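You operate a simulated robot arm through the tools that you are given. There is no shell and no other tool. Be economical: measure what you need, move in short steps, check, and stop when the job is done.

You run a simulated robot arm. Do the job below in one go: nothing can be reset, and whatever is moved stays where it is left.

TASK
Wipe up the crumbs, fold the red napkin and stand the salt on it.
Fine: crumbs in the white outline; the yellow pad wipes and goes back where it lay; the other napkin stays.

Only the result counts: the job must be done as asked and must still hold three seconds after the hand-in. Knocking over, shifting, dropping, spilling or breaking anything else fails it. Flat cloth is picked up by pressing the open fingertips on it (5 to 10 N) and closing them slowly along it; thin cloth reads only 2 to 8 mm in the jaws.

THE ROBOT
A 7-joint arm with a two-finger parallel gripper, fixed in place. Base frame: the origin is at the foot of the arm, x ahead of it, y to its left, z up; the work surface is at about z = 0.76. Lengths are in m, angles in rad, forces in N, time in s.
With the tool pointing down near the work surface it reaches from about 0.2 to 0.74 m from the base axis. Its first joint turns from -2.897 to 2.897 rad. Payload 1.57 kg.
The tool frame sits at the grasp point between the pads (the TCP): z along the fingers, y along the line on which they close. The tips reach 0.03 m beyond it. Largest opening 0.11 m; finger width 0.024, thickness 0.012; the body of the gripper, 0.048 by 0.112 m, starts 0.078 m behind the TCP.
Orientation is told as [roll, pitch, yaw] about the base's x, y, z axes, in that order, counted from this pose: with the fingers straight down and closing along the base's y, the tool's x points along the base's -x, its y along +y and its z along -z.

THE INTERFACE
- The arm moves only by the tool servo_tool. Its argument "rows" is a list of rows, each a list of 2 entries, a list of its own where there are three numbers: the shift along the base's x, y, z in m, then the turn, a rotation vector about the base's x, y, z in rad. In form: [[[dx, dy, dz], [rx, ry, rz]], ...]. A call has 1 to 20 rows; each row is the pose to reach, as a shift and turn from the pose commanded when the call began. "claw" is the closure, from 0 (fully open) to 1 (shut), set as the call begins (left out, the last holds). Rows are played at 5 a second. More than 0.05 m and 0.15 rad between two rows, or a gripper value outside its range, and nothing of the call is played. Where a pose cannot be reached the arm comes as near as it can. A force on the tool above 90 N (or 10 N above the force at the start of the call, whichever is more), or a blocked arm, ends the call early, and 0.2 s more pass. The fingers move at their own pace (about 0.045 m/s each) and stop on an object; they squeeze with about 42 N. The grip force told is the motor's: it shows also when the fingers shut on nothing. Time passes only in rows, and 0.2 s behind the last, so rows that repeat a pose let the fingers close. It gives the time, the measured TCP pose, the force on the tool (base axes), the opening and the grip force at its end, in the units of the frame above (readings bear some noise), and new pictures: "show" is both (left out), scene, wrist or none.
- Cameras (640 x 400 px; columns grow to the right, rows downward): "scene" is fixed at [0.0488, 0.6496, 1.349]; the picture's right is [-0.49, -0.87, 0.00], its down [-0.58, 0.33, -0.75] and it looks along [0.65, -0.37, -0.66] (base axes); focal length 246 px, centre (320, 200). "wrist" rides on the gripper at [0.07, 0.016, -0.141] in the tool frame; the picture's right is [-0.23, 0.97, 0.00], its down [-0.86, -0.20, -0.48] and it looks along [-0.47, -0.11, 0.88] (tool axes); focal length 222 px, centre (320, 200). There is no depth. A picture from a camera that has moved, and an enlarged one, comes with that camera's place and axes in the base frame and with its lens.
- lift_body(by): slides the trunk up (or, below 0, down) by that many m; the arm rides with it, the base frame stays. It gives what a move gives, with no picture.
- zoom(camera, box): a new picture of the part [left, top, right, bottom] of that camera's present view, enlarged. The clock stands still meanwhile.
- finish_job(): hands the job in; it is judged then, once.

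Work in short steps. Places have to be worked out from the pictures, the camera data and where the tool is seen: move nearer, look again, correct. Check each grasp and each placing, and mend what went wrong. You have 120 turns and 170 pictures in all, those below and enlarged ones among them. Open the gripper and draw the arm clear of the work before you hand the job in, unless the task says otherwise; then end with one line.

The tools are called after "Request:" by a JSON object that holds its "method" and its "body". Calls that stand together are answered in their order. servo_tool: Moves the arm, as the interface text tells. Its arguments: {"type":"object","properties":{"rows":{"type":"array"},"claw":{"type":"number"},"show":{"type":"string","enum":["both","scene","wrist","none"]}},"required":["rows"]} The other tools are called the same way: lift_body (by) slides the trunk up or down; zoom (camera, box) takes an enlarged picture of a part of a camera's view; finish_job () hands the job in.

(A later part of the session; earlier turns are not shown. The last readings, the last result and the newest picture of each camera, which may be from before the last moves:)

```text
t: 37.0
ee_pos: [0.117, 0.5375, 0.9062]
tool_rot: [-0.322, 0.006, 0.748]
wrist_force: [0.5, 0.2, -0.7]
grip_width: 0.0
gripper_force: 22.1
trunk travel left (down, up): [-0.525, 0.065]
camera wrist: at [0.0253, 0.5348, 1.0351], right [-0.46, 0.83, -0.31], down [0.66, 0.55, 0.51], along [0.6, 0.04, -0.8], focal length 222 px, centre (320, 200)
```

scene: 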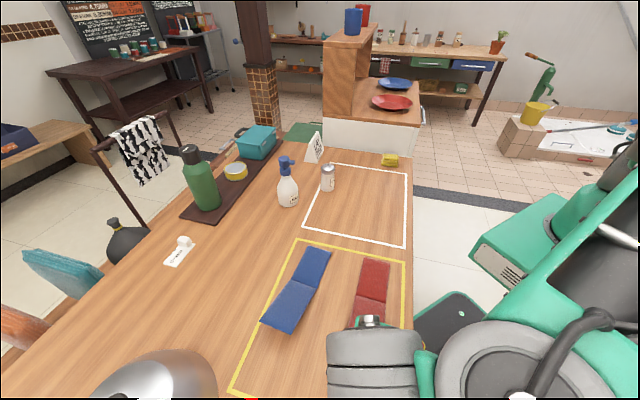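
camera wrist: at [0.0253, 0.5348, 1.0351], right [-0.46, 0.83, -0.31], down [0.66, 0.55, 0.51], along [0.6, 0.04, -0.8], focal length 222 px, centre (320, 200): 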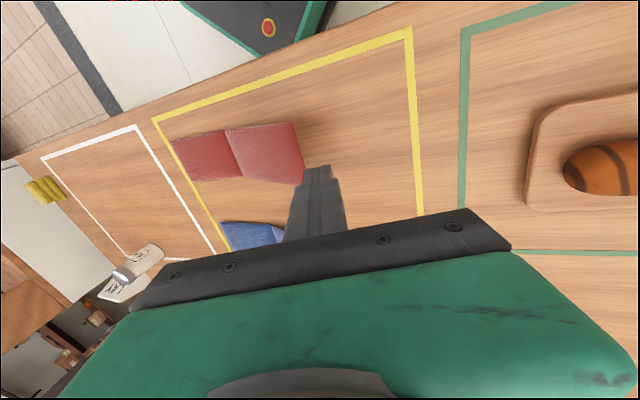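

I'm now 4.6 cm past the edge and centred on the flap. I'll descend so the tips are below the edge's height.

Request:
{"method": "servo_tool", "body": {"rows": [[[0, 0, -0.03], [0, 0, 0]], [[0, 0, -0.06], [0, 0, 0]], [[0, 0, -0.088], [0, 0, 0]], [[0, 0, -0.088], [0, 0, 0]]]}}

```text
t: 38.0
ee_pos: [0.1181, 0.5389, 0.8179]
tool_rot: [-0.322, 0.004, 0.747]
wrist_force: [-0.4, 0.4, 0.1]
grip_width: 0.0001
gripper_force: 21.5
trunk travel left (down, up): [-0.525, 0.065]
camera wrist: at [0.0257, 0.5348, 0.947], right [-0.46, 0.83, -0.31], down [0.66, 0.55, 0.51], along [0.6, 0.04, -0.8], focal length 222 px, centre (320, 200)
```

scene: 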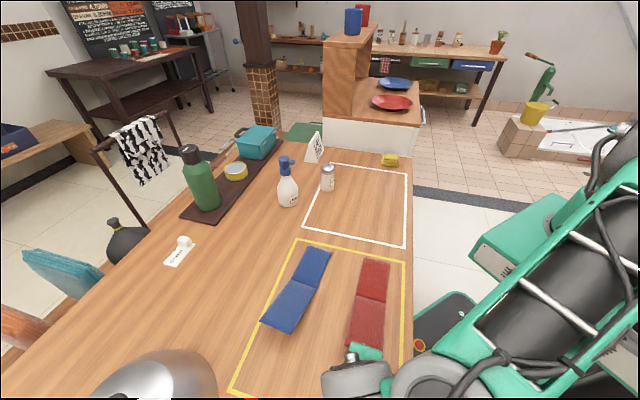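
wrist: 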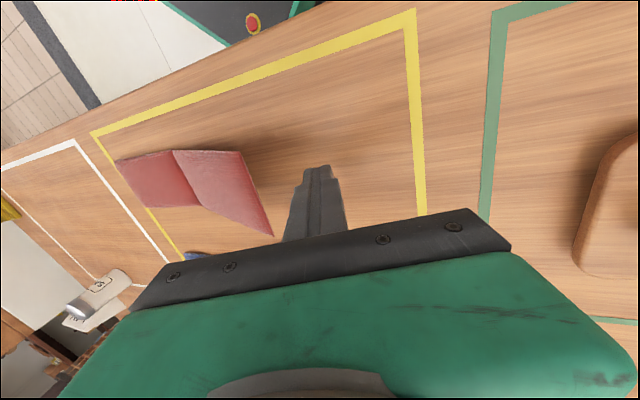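

The fingertips are clear of the edge and lower than it. I'll move inward under it by about 5 cm and look.

Request:
{"method": "servo_tool", "body": {"rows": [[[0.012, -0.013, 0], [0, 0, 0]], [[0.024, -0.026, 0.0], [0, 0, 0]], [[0.034, -0.037, 0.004], [0, 0, 0]], [[0.038, -0.041, 0.012], [0, 0, 0]]]}}

Request:
{"method": "zoom", "body": {"camera": "wrist", "box": [80, 100, 400, 260]}}

```text
t: 39.0
ee_pos: [0.1558, 0.4962, 0.8295]
tool_rot: [-0.32, 0.004, 0.747]
wrist_force: [-0.6, 0.0, 0.2]
grip_width: 0.0
gripper_force: 21.6
trunk travel left (down, up): [-0.525, 0.065]
camera wrist: at [0.0644, 0.4933, 0.9589], right [-0.46, 0.83, -0.31], down [0.66, 0.55, 0.51], along [0.6, 0.04, -0.8], focal length 222 px, centre (320, 200)
```

scene: 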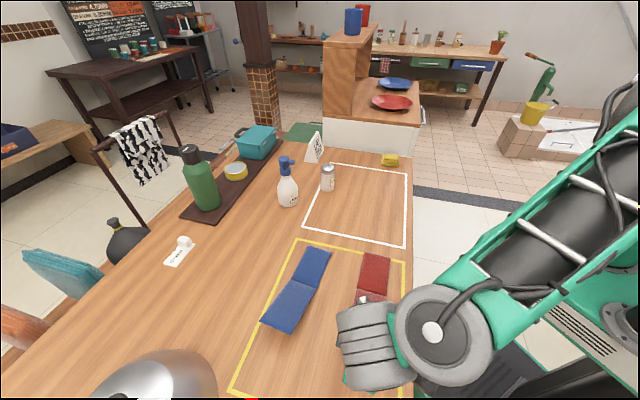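
wrist: 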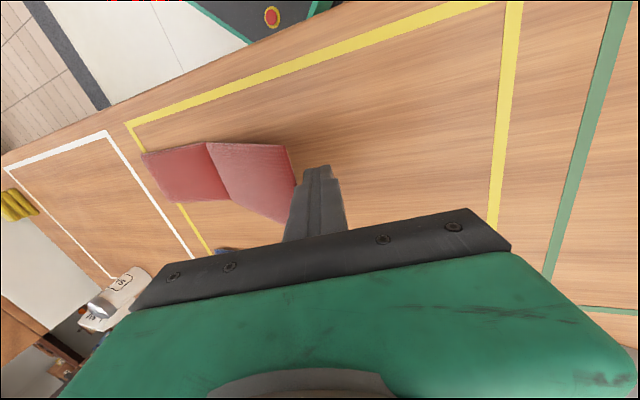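

```text
2.00 times, centred on (240, 180) of wrist
camera zoom: at [0.0644, 0.4933, 0.9589], right [-0.46, 0.83, -0.31], down [0.66, 0.55, 0.51], along [0.6, 0.04, -0.8], focal length 444 px, centre (480, 240)
```

zoom: 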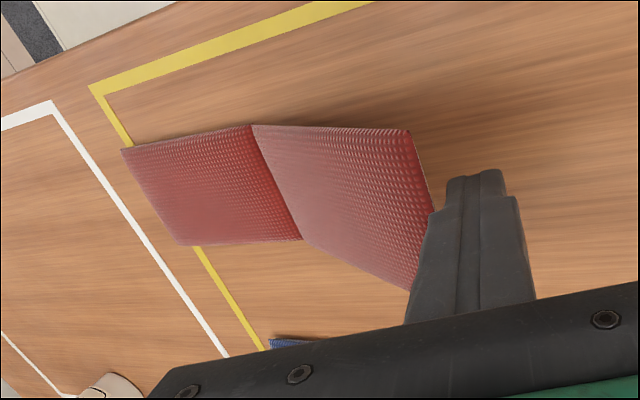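

Contact with the flap has begun and the force is negligible. I'll lift along an arc around the hinge.

Request:
{"method": "servo_tool", "body": {"rows": [[[0.007, -0.007, 0.015], [0, 0, 0]], [[0.014, -0.015, 0.03], [0, 0, 0]], [[0.024, -0.026, 0.042], [0, 0, 0]], [[0.036, -0.039, 0.052], [0, 0, 0]], [[0.048, -0.051, 0.06], [0, 0, 0]]]}}

Request:
{"method": "zoom", "body": {"camera": "wrist", "box": [80, 100, 400, 260]}}

```text
t: 40.2
ee_pos: [0.2046, 0.4452, 0.8906]
tool_rot: [-0.32, 0.006, 0.747]
wrist_force: [-0.6, 0.1, 0.5]
grip_width: 0.0002
gripper_force: 22.0
trunk travel left (down, up): [-0.525, 0.065]
camera wrist: at [0.1122, 0.442, 1.0201], right [-0.46, 0.83, -0.31], down [0.66, 0.55, 0.51], along [0.6, 0.04, -0.8], focal length 222 px, centre (320, 200)
```

scene: 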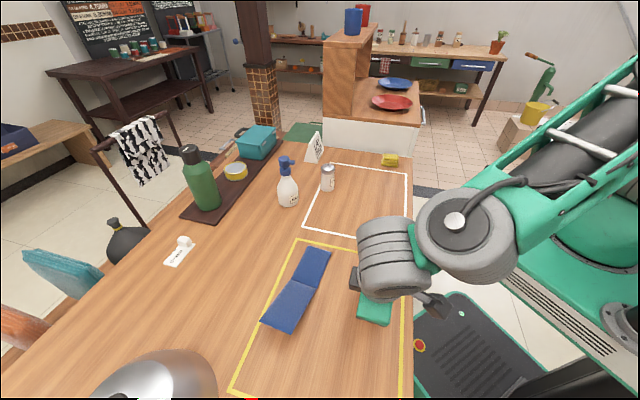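
wrist: 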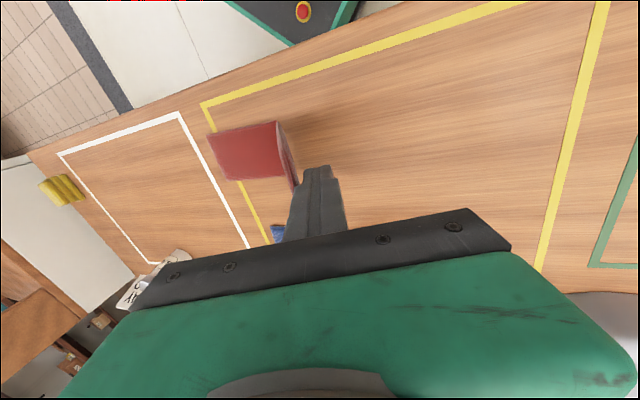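

```text
2.00 times, centred on (240, 180) of wrist
camera zoom: at [0.1122, 0.442, 1.0201], right [-0.46, 0.83, -0.31], down [0.66, 0.55, 0.51], along [0.6, 0.04, -0.8], focal length 444 px, centre (480, 240)
```

zoom: 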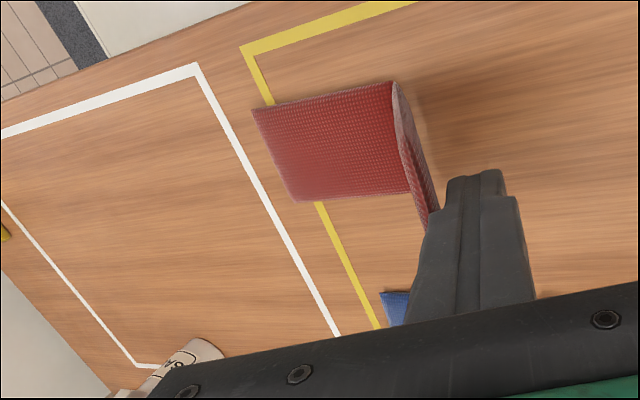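

The flap is nearly vertical. I'll carry on over the top and down the other side.

Request:
{"method": "servo_tool", "body": {"rows": [[[0.013, -0.014, 0.001], [0, 0, 0]], [[0.025, -0.027, 0.0], [0, 0, 0]], [[0.038, -0.041, -0.003], [0, 0, 0]], [[0.05, -0.053, -0.006], [0, 0, 0]], [[0.06, -0.064, -0.015], [0, 0, 0]], [[0.07, -0.075, -0.025], [0, 0, 0]]]}}

Request:
{"method": "zoom", "body": {"camera": "wrist", "box": [80, 80, 400, 260]}}

```text
t: 41.6
ee_pos: [0.2739, 0.3703, 0.8642]
tool_rot: [-0.323, 0.003, 0.746]
wrist_force: [-0.2, -0.1, 0.2]
grip_width: 0.0
gripper_force: 21.0
trunk travel left (down, up): [-0.525, 0.065]
camera wrist: at [0.1819, 0.3668, 0.9942], right [-0.46, 0.83, -0.31], down [0.66, 0.55, 0.51], along [0.6, 0.04, -0.8], focal length 222 px, centre (320, 200)
```

scene: 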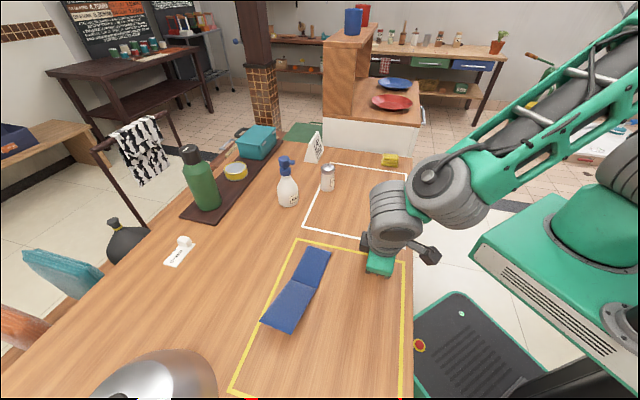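
wrist: 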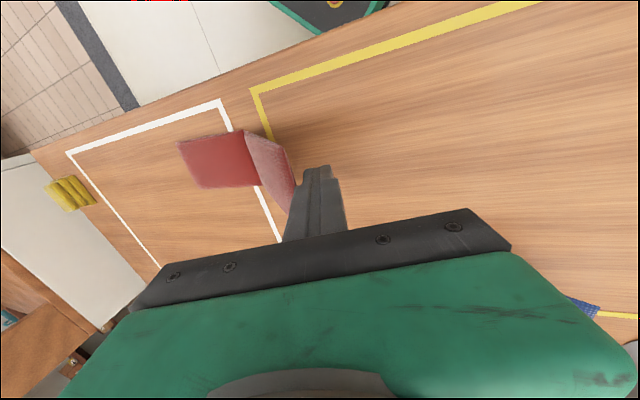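

```text
2.00 times, centred on (240, 170) of wrist
camera zoom: at [0.1819, 0.3668, 0.9942], right [-0.46, 0.83, -0.31], down [0.66, 0.55, 0.51], along [0.6, 0.04, -0.8], focal length 444 px, centre (480, 260)
```

zoom: 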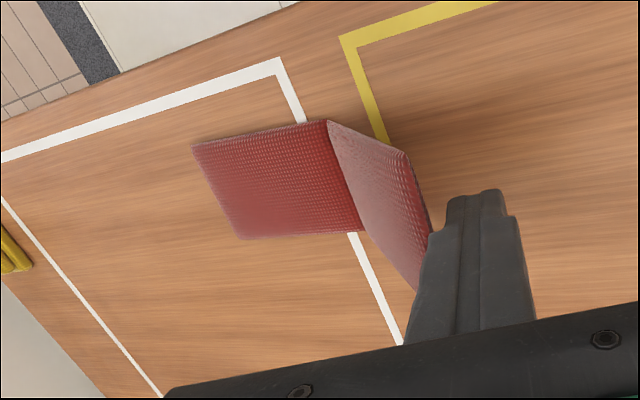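

The napkin slid along with my push instead of folding and now overlaps the yellow line. Before mending that I need to know how the crease behaves, so I'll back the finger away and watch whether the flap springs back.

Request:
{"method": "servo_tool", "body": {"rows": [[[-0.02, 0.0215, 0.0], [0, 0, 0]], [[-0.045, 0.048, 0.0], [0, 0, 0]]], "show": "wrist"}}

Request:
{"method": "servo_tool", "body": {"rows": [[[0, 0, 0.0], [0, 0, 0]], [[0, 0, 0.02], [0, 0, 0]], [[0, 0, 0.04], [0, 0, 0]], [[0, 0, 0.06], [0, 0, 0]]], "show": "both"}}

```text
t: 42.2
ee_pos: [0.2276, 0.4189, 0.8659]
tool_rot: [-0.32, 0.003, 0.747]
wrist_force: [-0.5, -0.5, 0.9]
grip_width: 0.0
gripper_force: 21.2
trunk travel left (down, up): [-0.525, 0.065]
camera wrist: at [0.1363, 0.4158, 0.9945], right [-0.46, 0.83, -0.31], down [0.66, 0.55, 0.51], along [0.6, 0.04, -0.8], focal length 222 px, centre (320, 200)
```

wrist: 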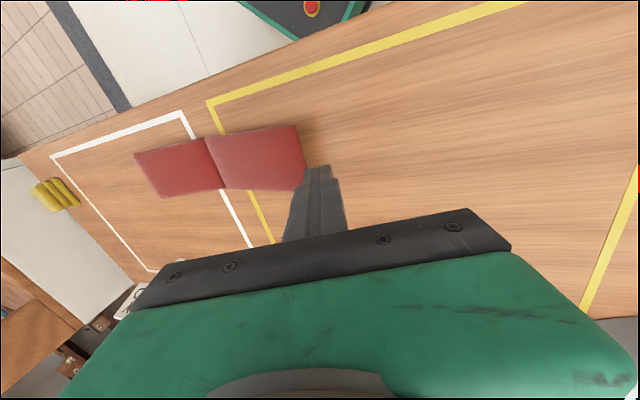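

```text
t: 43.2
ee_pos: [0.2293, 0.419, 0.9253]
tool_rot: [-0.32, 0.005, 0.748]
wrist_force: [0.0, -0.2, -0.3]
grip_width: 0.0
gripper_force: 21.1
trunk travel left (down, up): [-0.525, 0.065]
camera wrist: at [0.137, 0.4159, 1.0549], right [-0.46, 0.83, -0.31], down [0.66, 0.55, 0.51], along [0.6, 0.04, -0.8], focal length 222 px, centre (320, 200)
```

scene: 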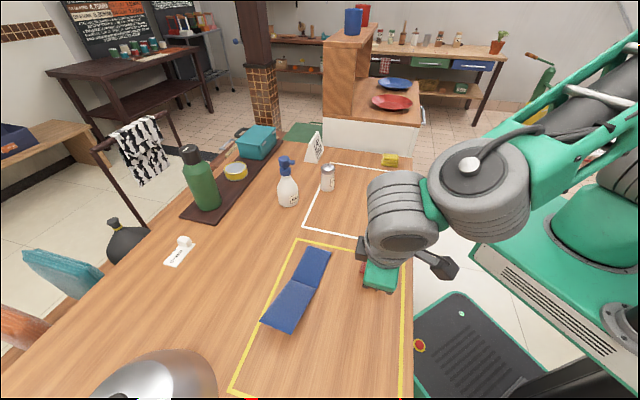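
wrist: 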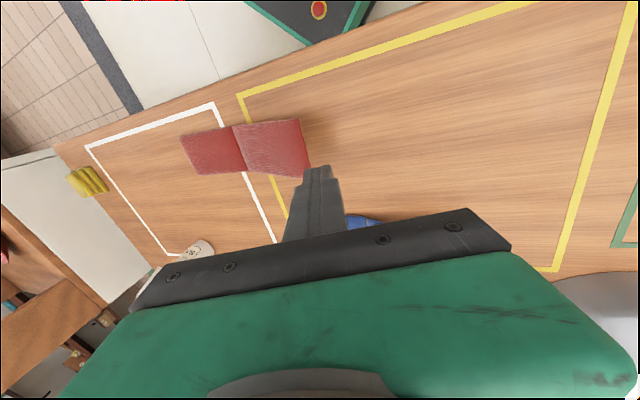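

The flap falls back to about 25° and the light napkin slid roughly 0.16 m toward the white area. So it must be gripped, not pushed. I'll level the tool, open it and localise the napkin again.

Request:
{"method": "servo_tool", "body": {"rows": [[[0.01, -0.01, 0.03], [0.08, 0.073, 0]], [[0.02, -0.02, 0.05], [0.157, 0.145, 0]], [[0.03, -0.03, 0.07], [0.235, 0.218, 0]], [[0.05, -0.05, 0.07], [0.235, 0.218, 0]], [[0.07, -0.07, 0.07], [0.235, 0.218, 0]], [[0.07, -0.07, 0.07], [0.235, 0.218, 0]]], "claw": 0}}

Request:
{"method": "zoom", "body": {"camera": "wrist", "box": [200, 60, 440, 210]}}

Request:
{"method": "zoom", "body": {"camera": "scene", "box": [325, 180, 425, 300]}}

```text
t: 44.6
ee_pos: [0.3003, 0.3487, 0.9961]
tool_rot: [0.0, 0.004, 0.748]
wrist_force: [-0.4, -0.4, 0.5]
grip_width: 0.11
gripper_force: 0.0
trunk travel left (down, up): [-0.525, 0.065]
camera wrist: at [0.2374, 0.3129, 1.1378], right [-0.5, 0.87, 0.0], down [0.76, 0.44, 0.47], along [0.41, 0.23, -0.88], focal length 222 px, centre (320, 200)
```

scene: 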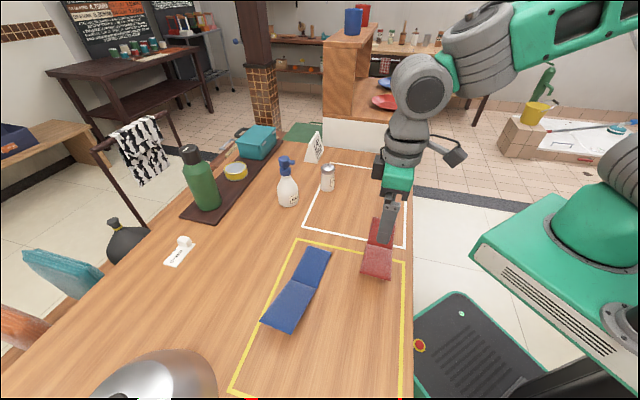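
wrist: 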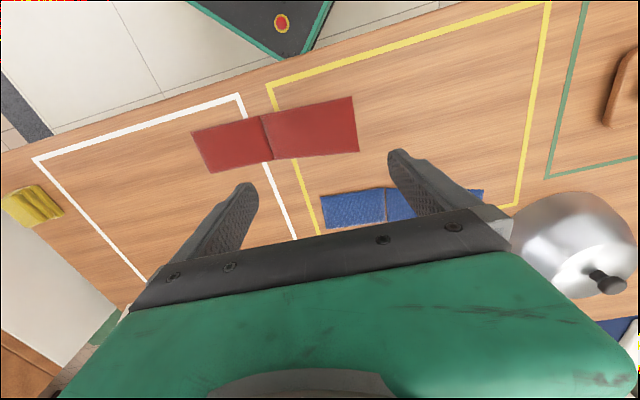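

```text
2.67 times, centred on (320, 135) of wrist
camera zoom: at [0.2374, 0.3129, 1.1378], right [-0.5, 0.87, 0.0], down [0.76, 0.44, 0.47], along [0.41, 0.23, -0.88], focal length 592 px, centre (320, 373)
```

zoom: 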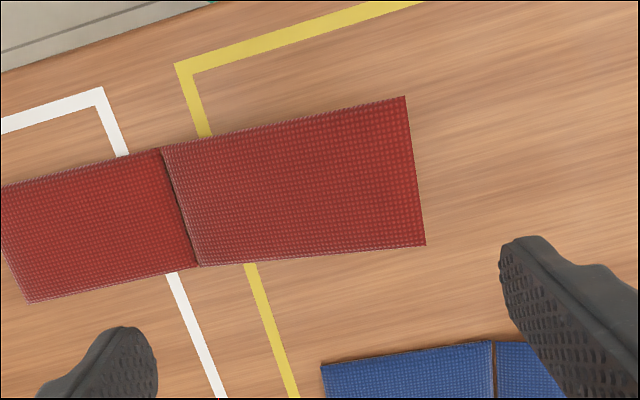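

```text
3.33 times, centred on (375, 240) of scene
camera zoom: at [0.0488, 0.6496, 1.349], right [-0.49, -0.87, 0.0], down [-0.58, 0.33, -0.75], along [0.65, -0.37, -0.66], focal length 821 px, centre (137, 67)
```

zoom: 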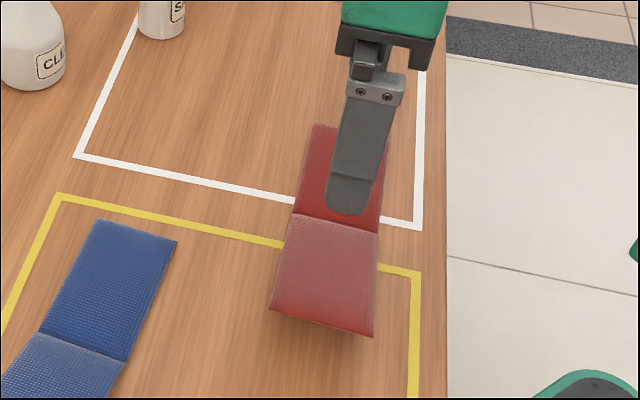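

The hinge is now at (0.356,0.276) and the raised edge mid at (0.261,0.380,0.824). I'll half-close the jaws, tilt about 0.6 rad and stage above and outside the edge so the fingers will straddle it.

Request:
{"method": "servo_tool", "body": {"rows": [[[-0.011, 0.01, -0.016], [-0.074, -0.068, 0]], [[-0.022, 0.02, -0.033], [-0.147, -0.135, 0]], [[-0.033, 0.03, -0.05], [-0.221, -0.203, 0]], [[-0.044, 0.04, -0.067], [-0.295, -0.271, 0]], [[-0.055, 0.05, -0.083], [-0.368, -0.338, 0]], [[-0.065, 0.059, -0.1], [-0.442, -0.406, 0]], [[-0.065, 0.059, -0.1], [-0.442, -0.406, 0]]], "claw": 0.45}}

```text
t: 46.2
ee_pos: [0.2339, 0.4071, 0.8956]
tool_rot: [-0.602, 0.006, 0.742]
wrist_force: [0.5, 0.1, -0.8]
grip_width: 0.0608
gripper_force: 0.0
trunk travel left (down, up): [-0.525, 0.065]
camera wrist: at [0.1191, 0.4295, 1.0031], right [-0.38, 0.74, -0.55], down [0.56, 0.66, 0.5], along [0.74, -0.12, -0.67], focal length 222 px, centre (320, 200)
```

scene: 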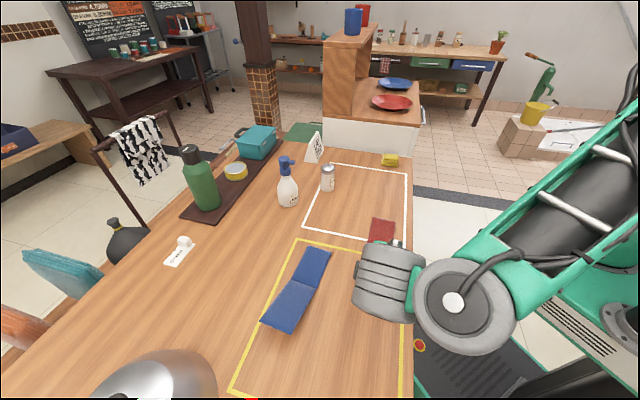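
wrist: 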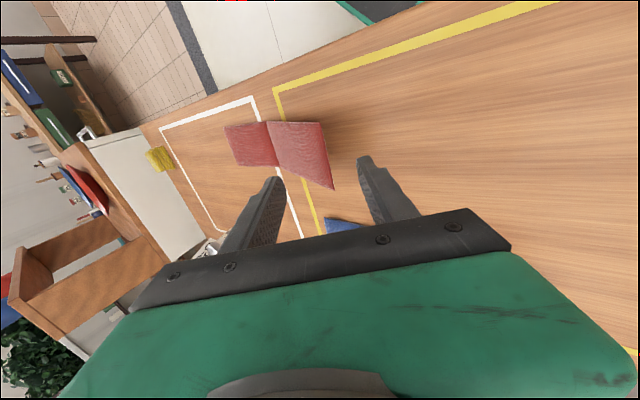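

Reached, and the edge lies between the fingers' lines. I'll advance along the tool axis to straddle it.

Request:
{"method": "servo_tool", "body": {"rows": [[[0.011, -0.011, -0.022], [0, 0, 0]], [[0.021, -0.0215, -0.044], [0, 0, 0]], [[0.0316, -0.0324, -0.0666], [0, 0, 0]], [[0.0316, -0.0324, -0.0666], [0, 0, 0]]]}}

Request:
{"method": "zoom", "body": {"camera": "wrist", "box": [180, 80, 440, 240]}}

```text
t: 47.2
ee_pos: [0.2645, 0.3753, 0.8284]
tool_rot: [-0.599, 0.006, 0.743]
wrist_force: [0.9, 0.3, 0.6]
grip_width: 0.0604
gripper_force: 0.1
trunk travel left (down, up): [-0.525, 0.065]
camera wrist: at [0.1507, 0.3968, 0.9367], right [-0.38, 0.74, -0.55], down [0.56, 0.66, 0.5], along [0.74, -0.12, -0.67], focal length 222 px, centre (320, 200)
```

scene: 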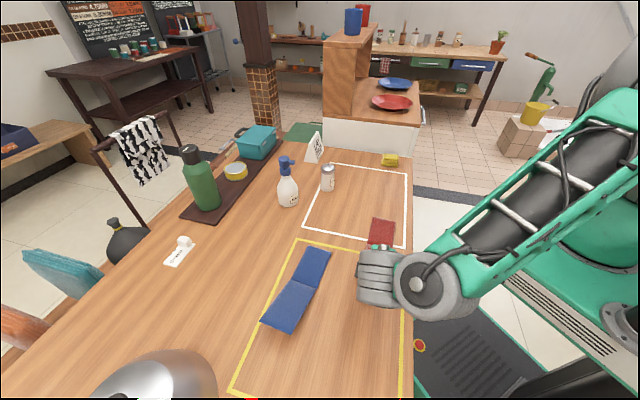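
wrist: 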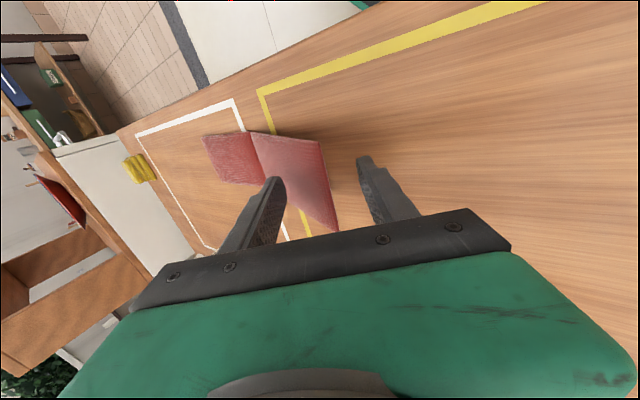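

```text
2.46 times, centred on (310, 160) of wrist
camera zoom: at [0.1507, 0.3968, 0.9367], right [-0.38, 0.74, -0.55], down [0.56, 0.66, 0.5], along [0.74, -0.12, -0.67], focal length 547 px, centre (345, 298)
```

zoom: 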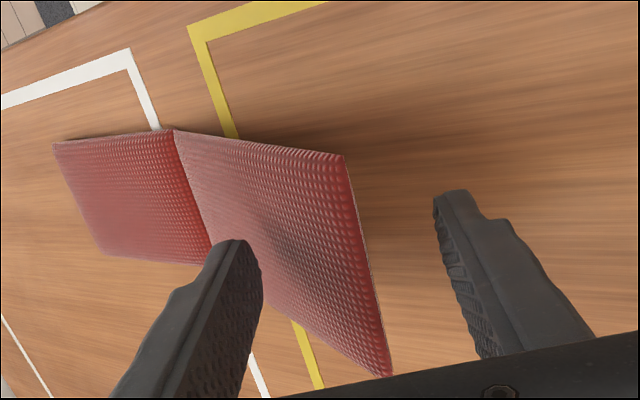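

The flap edge is between the jaws with the left finger above and the right below. I'll close.

Request:
{"method": "servo_tool", "body": {"rows": [[[0, 0, 0], [0, 0, 0]], [[0, 0, 0], [0, 0, 0]], [[0, 0, 0], [0, 0, 0]], [[0, 0, 0], [0, 0, 0]], [[0, 0, 0], [0, 0, 0]]], "claw": 1}}

Request:
{"method": "zoom", "body": {"camera": "wrist", "box": [180, 80, 440, 240]}}

```text
t: 48.4
ee_pos: [0.2635, 0.3742, 0.8297]
tool_rot: [-0.599, 0.006, 0.743]
wrist_force: [0.9, -1.7, 8.7]
grip_width: 0.0285
gripper_force: 39.3
trunk travel left (down, up): [-0.525, 0.065]
camera wrist: at [0.1504, 0.3967, 0.9374], right [-0.38, 0.74, -0.55], down [0.56, 0.66, 0.5], along [0.74, -0.12, -0.67], focal length 222 px, centre (320, 200)
```

scene: 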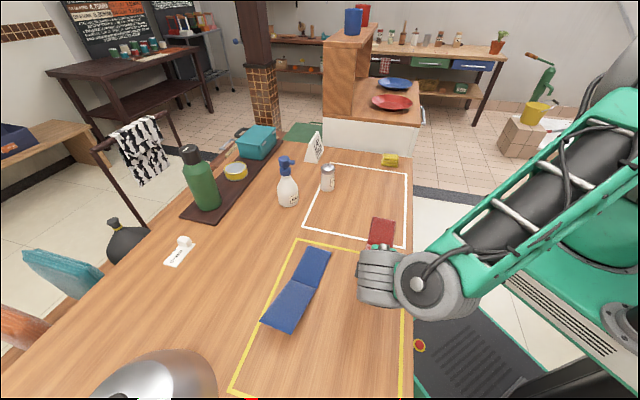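
wrist: 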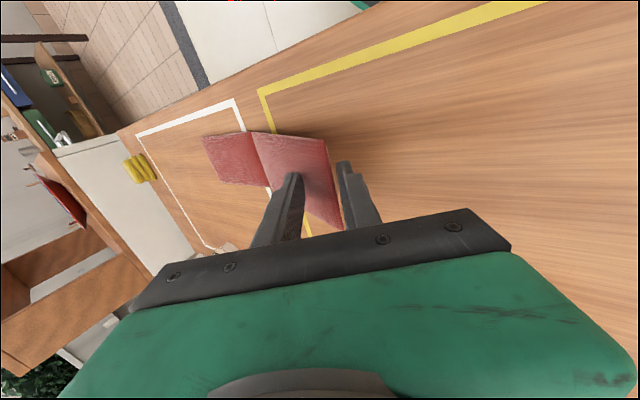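

```text
2.46 times, centred on (310, 160) of wrist
camera zoom: at [0.1504, 0.3967, 0.9374], right [-0.38, 0.74, -0.55], down [0.56, 0.66, 0.5], along [0.74, -0.12, -0.67], focal length 547 px, centre (345, 298)
```

zoom: 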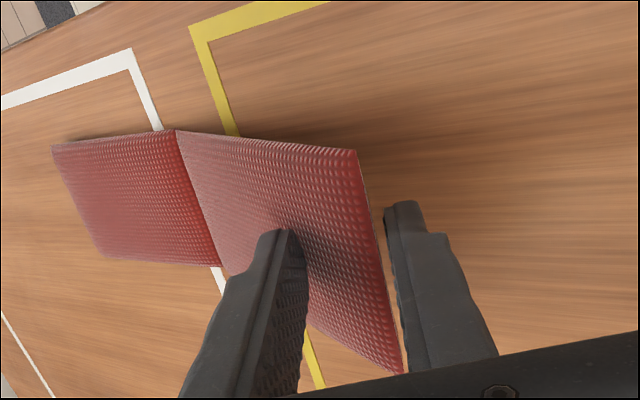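

The jaws hold the flap skewed, at 28 mm. Raising the edge along its arc to about 56° should align it with the pads, so I'll lift slowly while squeezing.

Request:
{"method": "servo_tool", "body": {"rows": [[[0.004, -0.004, 0.014], [0, 0, 0]], [[0.01, -0.011, 0.028], [0, 0, 0]], [[0.018, -0.02, 0.041], [0, 0, 0]], [[0.027, -0.03, 0.054], [0, 0, 0]], [[0.037, -0.04, 0.066], [0, 0, 0]], [[0.037, -0.04, 0.066], [0, 0, 0]]]}}

Request:
{"method": "zoom", "body": {"camera": "wrist", "box": [180, 80, 440, 240]}}

```text
t: 49.8
ee_pos: [0.3034, 0.3335, 0.895]
tool_rot: [-0.601, 0.007, 0.744]
wrist_force: [-0.3, 0.1, -0.4]
grip_width: 0.0078
gripper_force: 26.8
trunk travel left (down, up): [-0.525, 0.065]
camera wrist: at [0.1883, 0.356, 1.0029], right [-0.38, 0.74, -0.55], down [0.56, 0.66, 0.5], along [0.74, -0.12, -0.67], focal length 222 px, centre (320, 200)
```

scene: 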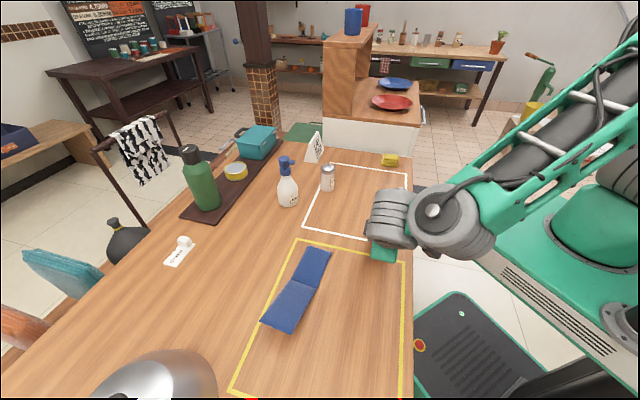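
wrist: 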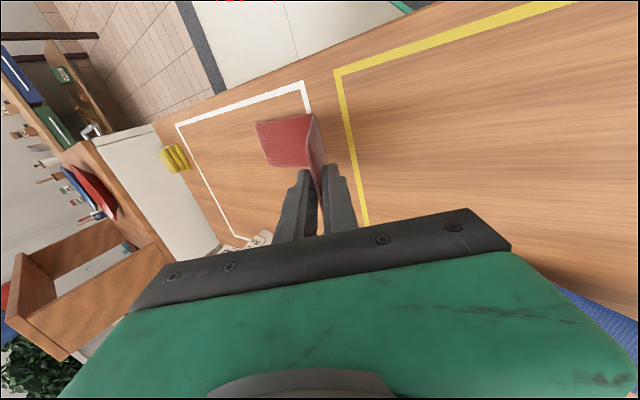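

```text
2.46 times, centred on (310, 160) of wrist
camera zoom: at [0.1883, 0.356, 1.0029], right [-0.38, 0.74, -0.55], down [0.56, 0.66, 0.5], along [0.74, -0.12, -0.67], focal length 547 px, centre (345, 298)
```

zoom: 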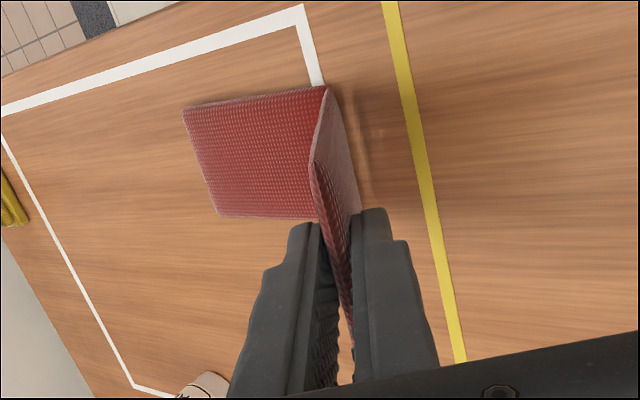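

Now it's gripped properly (7.8 mm, flap aligned with the pads), and the flat half lies on the table. I'll rotate the flap about its hinge (0.366,0.268) to vertical, turning the tool with it.

Request:
{"method": "servo_tool", "body": {"rows": [[[0.011, -0.012, 0.0104], [0.088, 0.081, 0]], [[0.023, -0.025, 0.0184], [0.177, 0.162, 0]], [[0.0354, -0.0385, 0.0243], [0.265, 0.244, 0]], [[0.0483, -0.0526, 0.0278], [0.354, 0.325, 0]], [[0.0615, -0.0668, 0.029], [0.442, 0.406, 0]], [[0.0615, -0.0668, 0.029], [0.442, 0.406, 0]]]}}

Request:
{"method": "zoom", "body": {"camera": "scene", "box": [320, 160, 440, 280]}}

```text
t: 51.2
ee_pos: [0.3637, 0.2692, 0.9237]
tool_rot: [0.002, 0.005, 0.751]
wrist_force: [-0.2, -0.4, 1.0]
grip_width: 0.0077
gripper_force: 26.7
trunk travel left (down, up): [-0.525, 0.065]
camera wrist: at [0.3019, 0.2332, 1.0655], right [-0.5, 0.87, 0.0], down [0.76, 0.44, 0.47], along [0.41, 0.24, -0.88], focal length 222 px, centre (320, 200)
```

scene: 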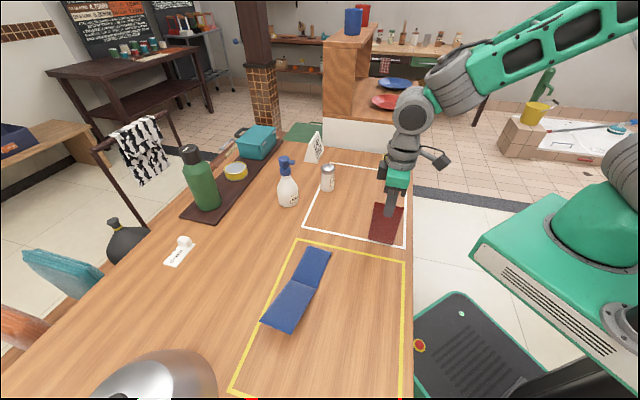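
wrist: 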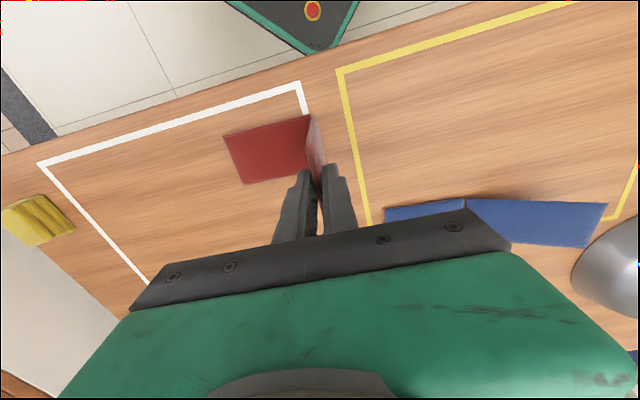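

```text
3.33 times, centred on (380, 220) of scene
camera zoom: at [0.0488, 0.6496, 1.349], right [-0.49, -0.87, 0.0], down [-0.58, 0.33, -0.75], along [0.65, -0.37, -0.66], focal length 821 px, centre (120, 133)
```

zoom: 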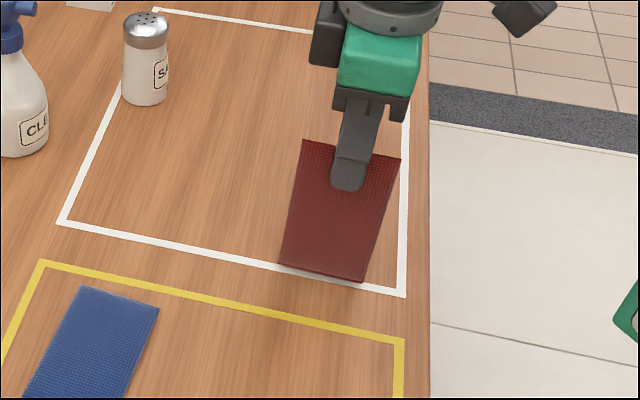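

The flap stands upright with the other half flat. I'll drag the napkin back into the yellow area, 0.20 m along its length.

Request:
{"method": "servo_tool", "body": {"rows": [[[-0.017, 0.0185, 0], [0, 0, 0]], [[-0.034, 0.037, 0], [0, 0, 0]], [[-0.051, 0.0555, 0], [0, 0, 0]], [[-0.068, 0.074, 0], [0, 0, 0]], [[-0.085, 0.0925, 0], [0, 0, 0]], [[-0.102, 0.111, 0], [0, 0, 0]], [[-0.119, 0.1295, 0], [0, 0, 0]], [[-0.1355, 0.147, 0], [0, 0, 0]], [[-0.1355, 0.147, 0], [0, 0, 0]]]}}

Request:
{"method": "zoom", "body": {"camera": "wrist", "box": [180, 60, 420, 210]}}

```text
t: 53.2
ee_pos: [0.2287, 0.4147, 0.9242]
tool_rot: [0.0, 0.006, 0.747]
wrist_force: [0.2, -0.4, 0.5]
grip_width: 0.0077
gripper_force: 27.3
trunk travel left (down, up): [-0.525, 0.065]
camera wrist: at [0.1661, 0.3799, 1.0656], right [-0.5, 0.87, 0.0], down [0.76, 0.44, 0.47], along [0.41, 0.23, -0.88], focal length 222 px, centre (320, 200)
```

scene: 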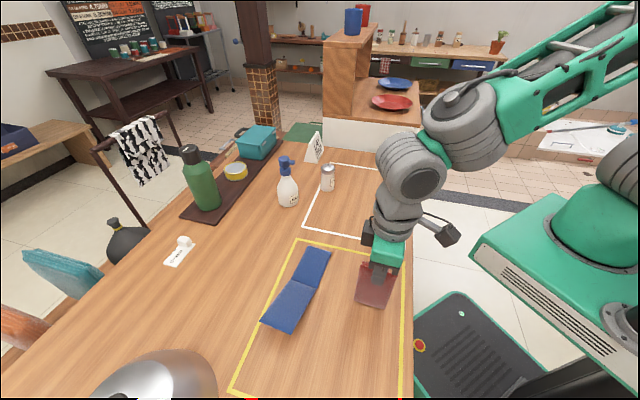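
wrist: 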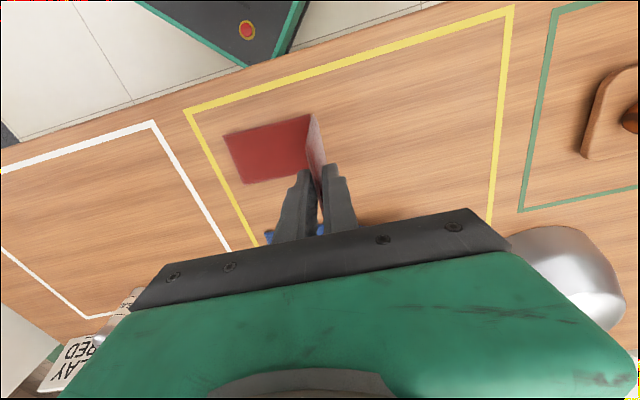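

```text
2.67 times, centred on (300, 135) of wrist
camera zoom: at [0.1661, 0.3799, 1.0656], right [-0.5, 0.87, 0.0], down [0.76, 0.44, 0.47], along [0.41, 0.23, -0.88], focal length 592 px, centre (373, 373)
```

zoom: 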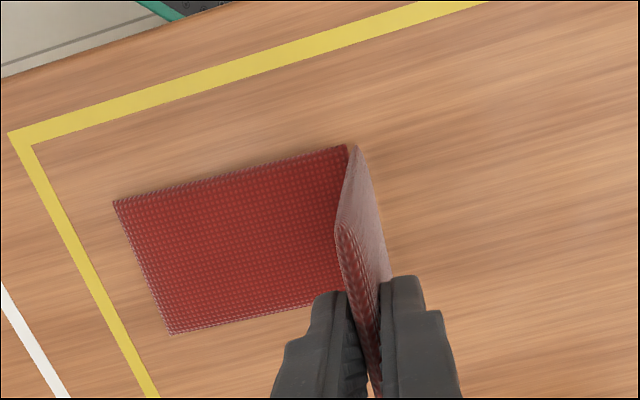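

The napkin is back inside the yellow outline. Now I'll rotate on past vertical about the hinge to about 125°, tilting the tool the other way.

Request:
{"method": "servo_tool", "body": {"rows": [[[0.0131, -0.0143, -0.0012], [0.09, 0.083, 0]], [[0.0261, -0.0283, -0.0047], [0.18, 0.165, 0]], [[0.0386, -0.042, -0.0106], [0.27, 0.248, 0]], [[0.0505, -0.0549, -0.0186], [0.36, 0.331, 0]], [[0.0617, -0.0671, -0.0288], [0.45, 0.414, 0]], [[0.0617, -0.0671, -0.0288], [0.45, 0.414, 0]]]}}

Request:
{"method": "zoom", "body": {"camera": "scene", "box": [320, 200, 440, 320]}}

```text
t: 54.6
ee_pos: [0.2909, 0.348, 0.8958]
tool_rot: [0.615, 0.0, 0.749]
wrist_force: [2.2, 1.9, 11.6]
grip_width: 0.0089
gripper_force: 27.5
trunk travel left (down, up): [-0.525, 0.065]
camera wrist: at [0.2851, 0.2509, 1.0205], right [-0.38, 0.74, 0.56], down [0.92, 0.26, 0.28], along [0.06, 0.62, -0.78], focal length 222 px, centre (320, 200)
```

scene: 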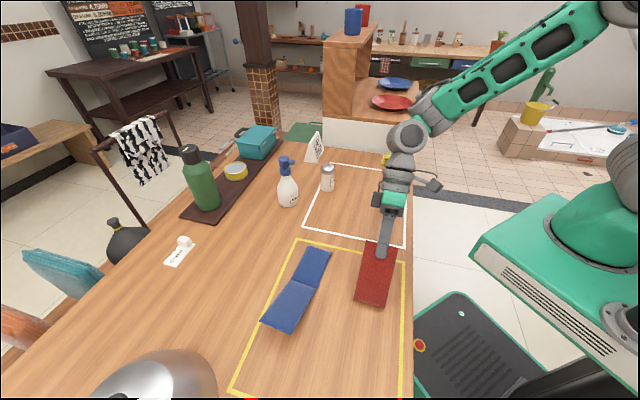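
wrist: 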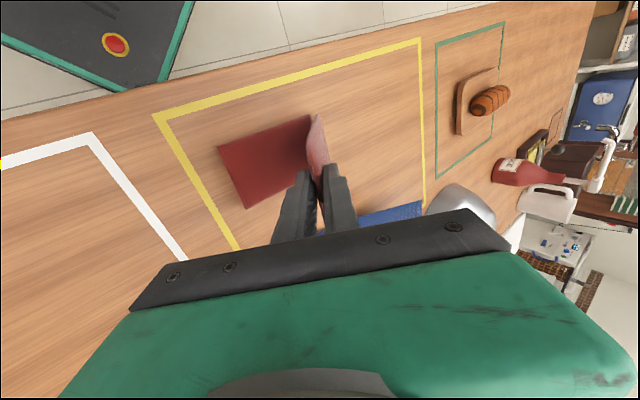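

```text
3.33 times, centred on (380, 260) of scene
camera zoom: at [0.0488, 0.6496, 1.349], right [-0.49, -0.87, 0.0], down [-0.58, 0.33, -0.75], along [0.65, -0.37, -0.66], focal length 821 px, centre (120, 0)
```

zoom: 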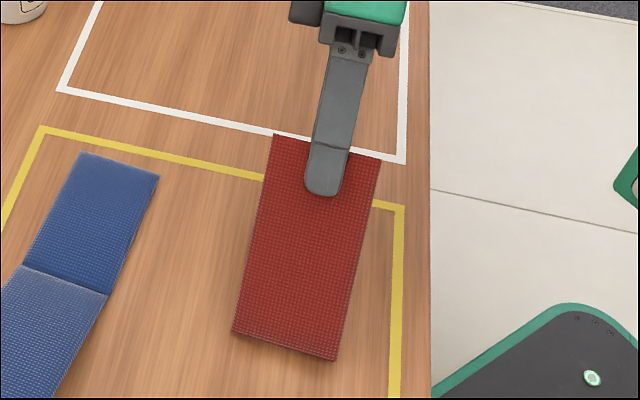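

It folds well. I'll continue to about 153° with slightly larger radius to take off the pressure.

Request:
{"method": "servo_tool", "body": {"rows": [[[0.0112, -0.0121, -0.008], [0.09, 0.083, 0]], [[0.0205, -0.0223, -0.022], [0.18, 0.165, 0]], [[0.0286, -0.0311, -0.0375], [0.27, 0.248, 0]], [[0.0354, -0.0385, -0.0545], [0.36, 0.331, 0]], [[0.0354, -0.0385, -0.0545], [0.36, 0.331, 0]]]}}

Request:
{"method": "zoom", "body": {"camera": "scene", "box": [320, 200, 440, 320]}}

```text
t: 55.8
ee_pos: [0.3248, 0.3085, 0.8404]
tool_rot: [1.103, -0.001, 0.751]
wrist_force: [-1.1, 0.5, 6.4]
grip_width: 0.0092
gripper_force: 27.7
trunk travel left (down, up): [-0.525, 0.065]
camera wrist: at [0.3545, 0.1743, 0.9187], right [-0.13, 0.48, 0.87], down [0.98, 0.2, 0.04], along [-0.16, 0.86, -0.49], focal length 222 px, centre (320, 200)
```

scene: 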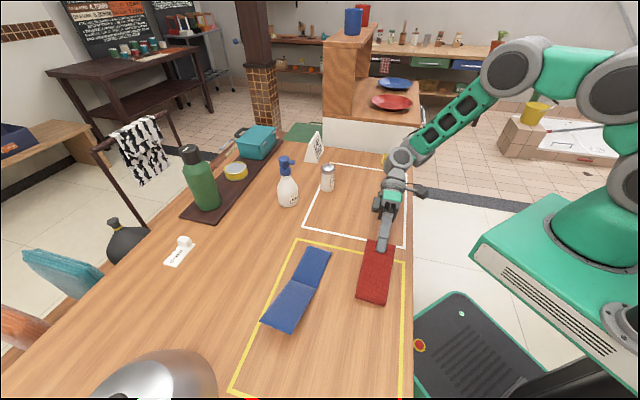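
wrist: 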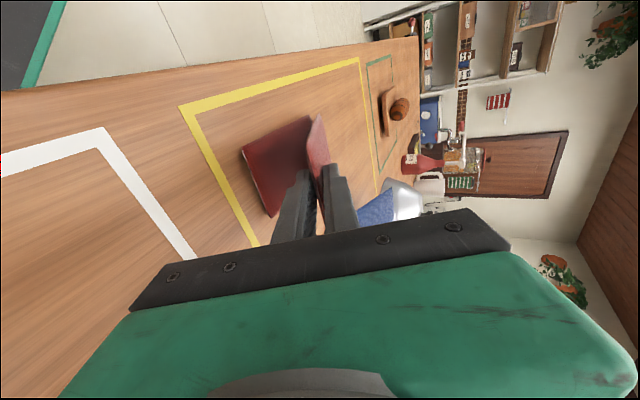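

```text
3.33 times, centred on (380, 260) of scene
camera zoom: at [0.0488, 0.6496, 1.349], right [-0.49, -0.87, 0.0], down [-0.58, 0.33, -0.75], along [0.65, -0.37, -0.66], focal length 821 px, centre (120, 0)
```

zoom: 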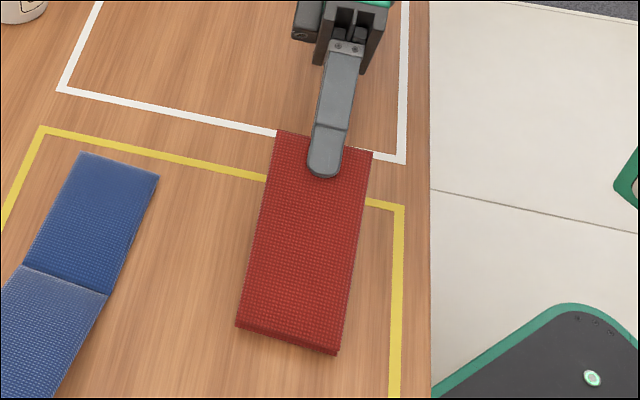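

At about 153° now with light force. I'll go on to about 162°.

Request:
{"method": "servo_tool", "body": {"rows": [[[0.0035, -0.004, -0.011], [0.058, 0.053, 0]], [[0.0065, -0.007, -0.023], [0.116, 0.106, 0]], [[0.0065, -0.007, -0.026], [0.116, 0.106, 0]]]}}

Request:
{"method": "zoom", "body": {"camera": "wrist", "box": [180, 60, 440, 260]}}

```text
t: 56.6
ee_pos: [0.332, 0.3025, 0.8156]
tool_rot: [1.257, -0.004, 0.748]
wrist_force: [-1.4, -1.4, 7.1]
grip_width: 0.0099
gripper_force: 28.5
trunk travel left (down, up): [-0.525, 0.065]
camera wrist: at [0.3685, 0.1596, 0.8731], right [-0.04, 0.37, 0.93], down [0.98, 0.2, -0.04], along [-0.2, 0.91, -0.37], focal length 222 px, centre (320, 200)
```

scene: 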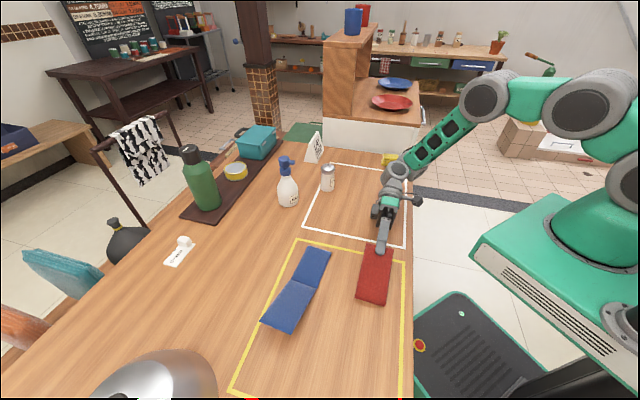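
wrist: 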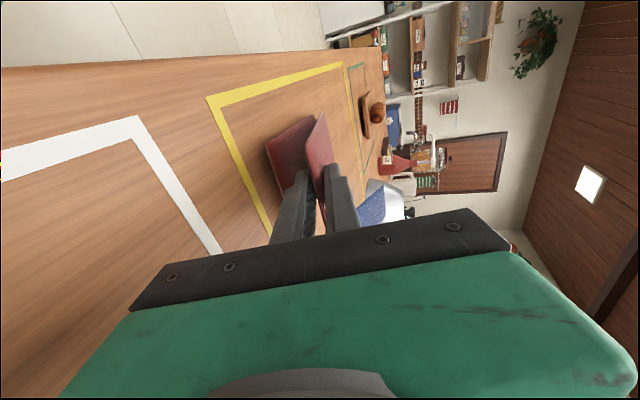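

```text
2.00 times, centred on (310, 160) of wrist
camera zoom: at [0.3685, 0.1596, 0.8731], right [-0.04, 0.37, 0.93], down [0.98, 0.2, -0.04], along [-0.2, 0.91, -0.37], focal length 444 px, centre (340, 280)
```

zoom: 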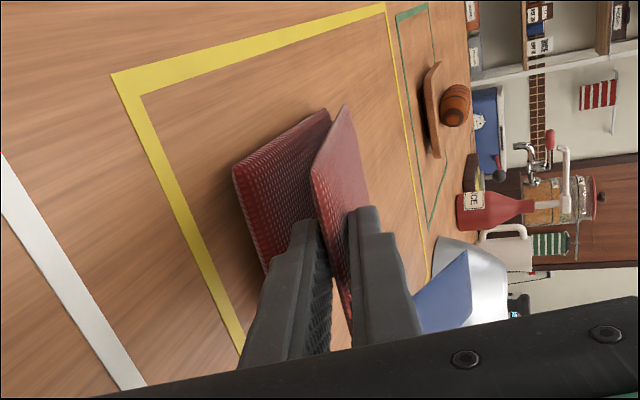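

The flap is held just over the flat half. I'll open the jaws a little and watch whether it stays.

Request:
{"method": "servo_tool", "body": {"rows": [[[0, 0, 0], [0, 0, 0]], [[0, 0, 0], [0, 0, 0]], [[0, 0, 0], [0, 0, 0]]], "claw": 0.75}}

Request:
{"method": "zoom", "body": {"camera": "wrist", "box": [180, 60, 440, 260]}}

Request:
{"method": "zoom", "body": {"camera": "scene", "box": [320, 200, 440, 320]}}

```text
t: 57.4
ee_pos: [0.3324, 0.3028, 0.8136]
tool_rot: [1.257, -0.004, 0.749]
wrist_force: [0.0, 0.7, -0.5]
grip_width: 0.0274
gripper_force: 0.4
trunk travel left (down, up): [-0.525, 0.065]
camera wrist: at [0.3686, 0.1602, 0.8732], right [-0.04, 0.37, 0.93], down [0.98, 0.2, -0.04], along [-0.2, 0.91, -0.37], focal length 222 px, centre (320, 200)
```

scene: 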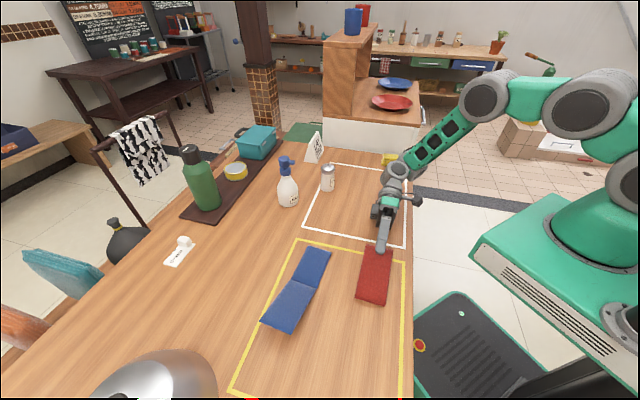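
wrist: 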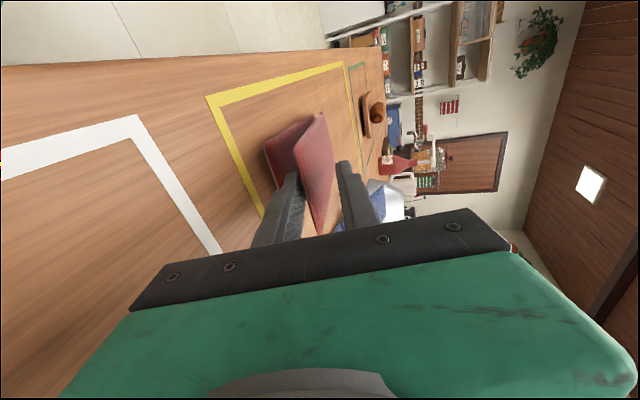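

```text
2.00 times, centred on (310, 160) of wrist
camera zoom: at [0.3686, 0.1602, 0.8732], right [-0.04, 0.37, 0.93], down [0.98, 0.2, -0.04], along [-0.2, 0.91, -0.37], focal length 444 px, centre (340, 280)
```

zoom: 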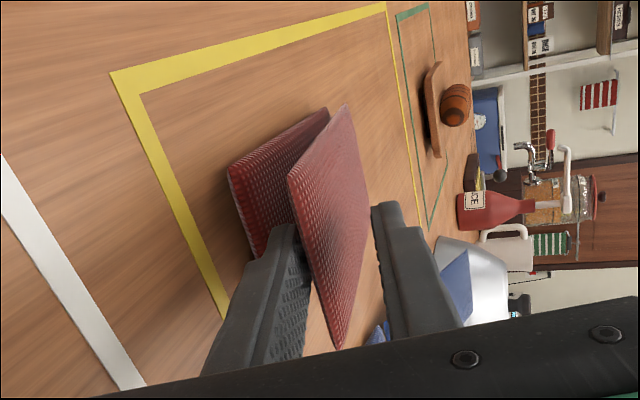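

```text
3.33 times, centred on (380, 260) of scene
camera zoom: at [0.0488, 0.6496, 1.349], right [-0.49, -0.87, 0.0], down [-0.58, 0.33, -0.75], along [0.65, -0.37, -0.66], focal length 821 px, centre (120, 0)
```

zoom: 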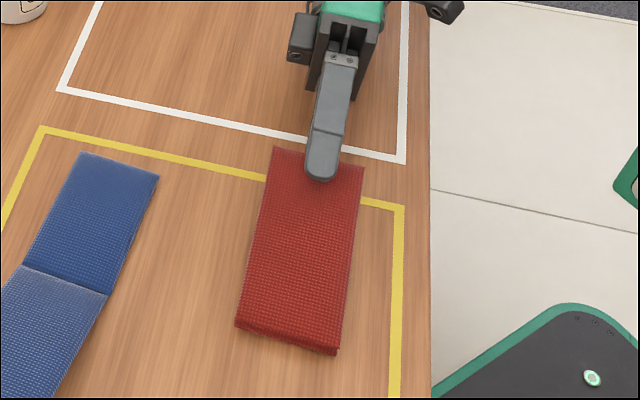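

It stays folded, resting on the lower finger. I'll withdraw slowly straight back along the tool axis.

Request:
{"method": "servo_tool", "body": {"rows": [[[0.007, -0.0075, 0.0025], [0, 0, 0]], [[0.016, -0.017, 0.006], [0, 0, 0]], [[0.026, -0.028, 0.0105], [0, 0, 0]], [[0.036, -0.039, 0.015], [0, 0, 0]], [[0.046, -0.05, 0.021], [0, 0, 0]], [[0.056, -0.061, 0.03], [0, 0, 0]], [[0.066, -0.072, 0.04], [0, 0, 0]]]}}

Request:
{"method": "zoom", "body": {"camera": "scene", "box": [320, 200, 440, 320]}}

```text
t: 59.0
ee_pos: [0.3491, 0.2527, 0.8326]
tool_rot: [1.257, -0.003, 0.75]
wrist_force: [-0.2, -0.6, 0.6]
grip_width: 0.0273
gripper_force: 0.0
out of reach, approached as far as the arm can: row 3, 4, 5, 6, 7
trunk travel left (down, up): [-0.525, 0.065]
camera wrist: at [0.3851, 0.1098, 0.8916], right [-0.04, 0.37, 0.93], down [0.98, 0.2, -0.04], along [-0.2, 0.91, -0.37], focal length 222 px, centre (320, 200)
```

scene: 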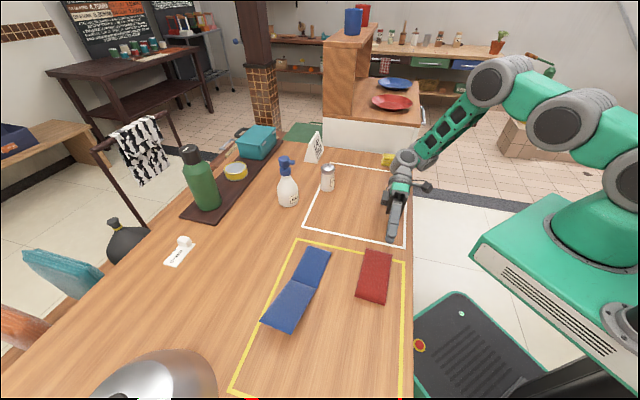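
wrist: 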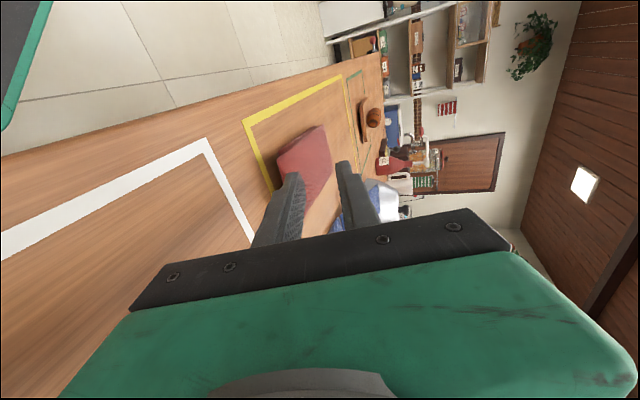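

```text
3.33 times, centred on (380, 260) of scene
camera zoom: at [0.0488, 0.6496, 1.349], right [-0.49, -0.87, 0.0], down [-0.58, 0.33, -0.75], along [0.65, -0.37, -0.66], focal length 821 px, centre (120, 0)
```

zoom: 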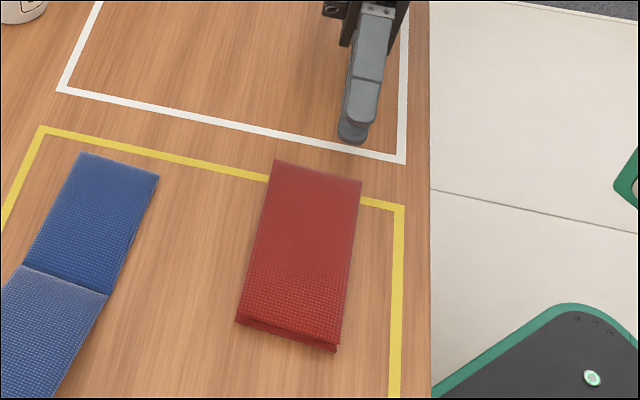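

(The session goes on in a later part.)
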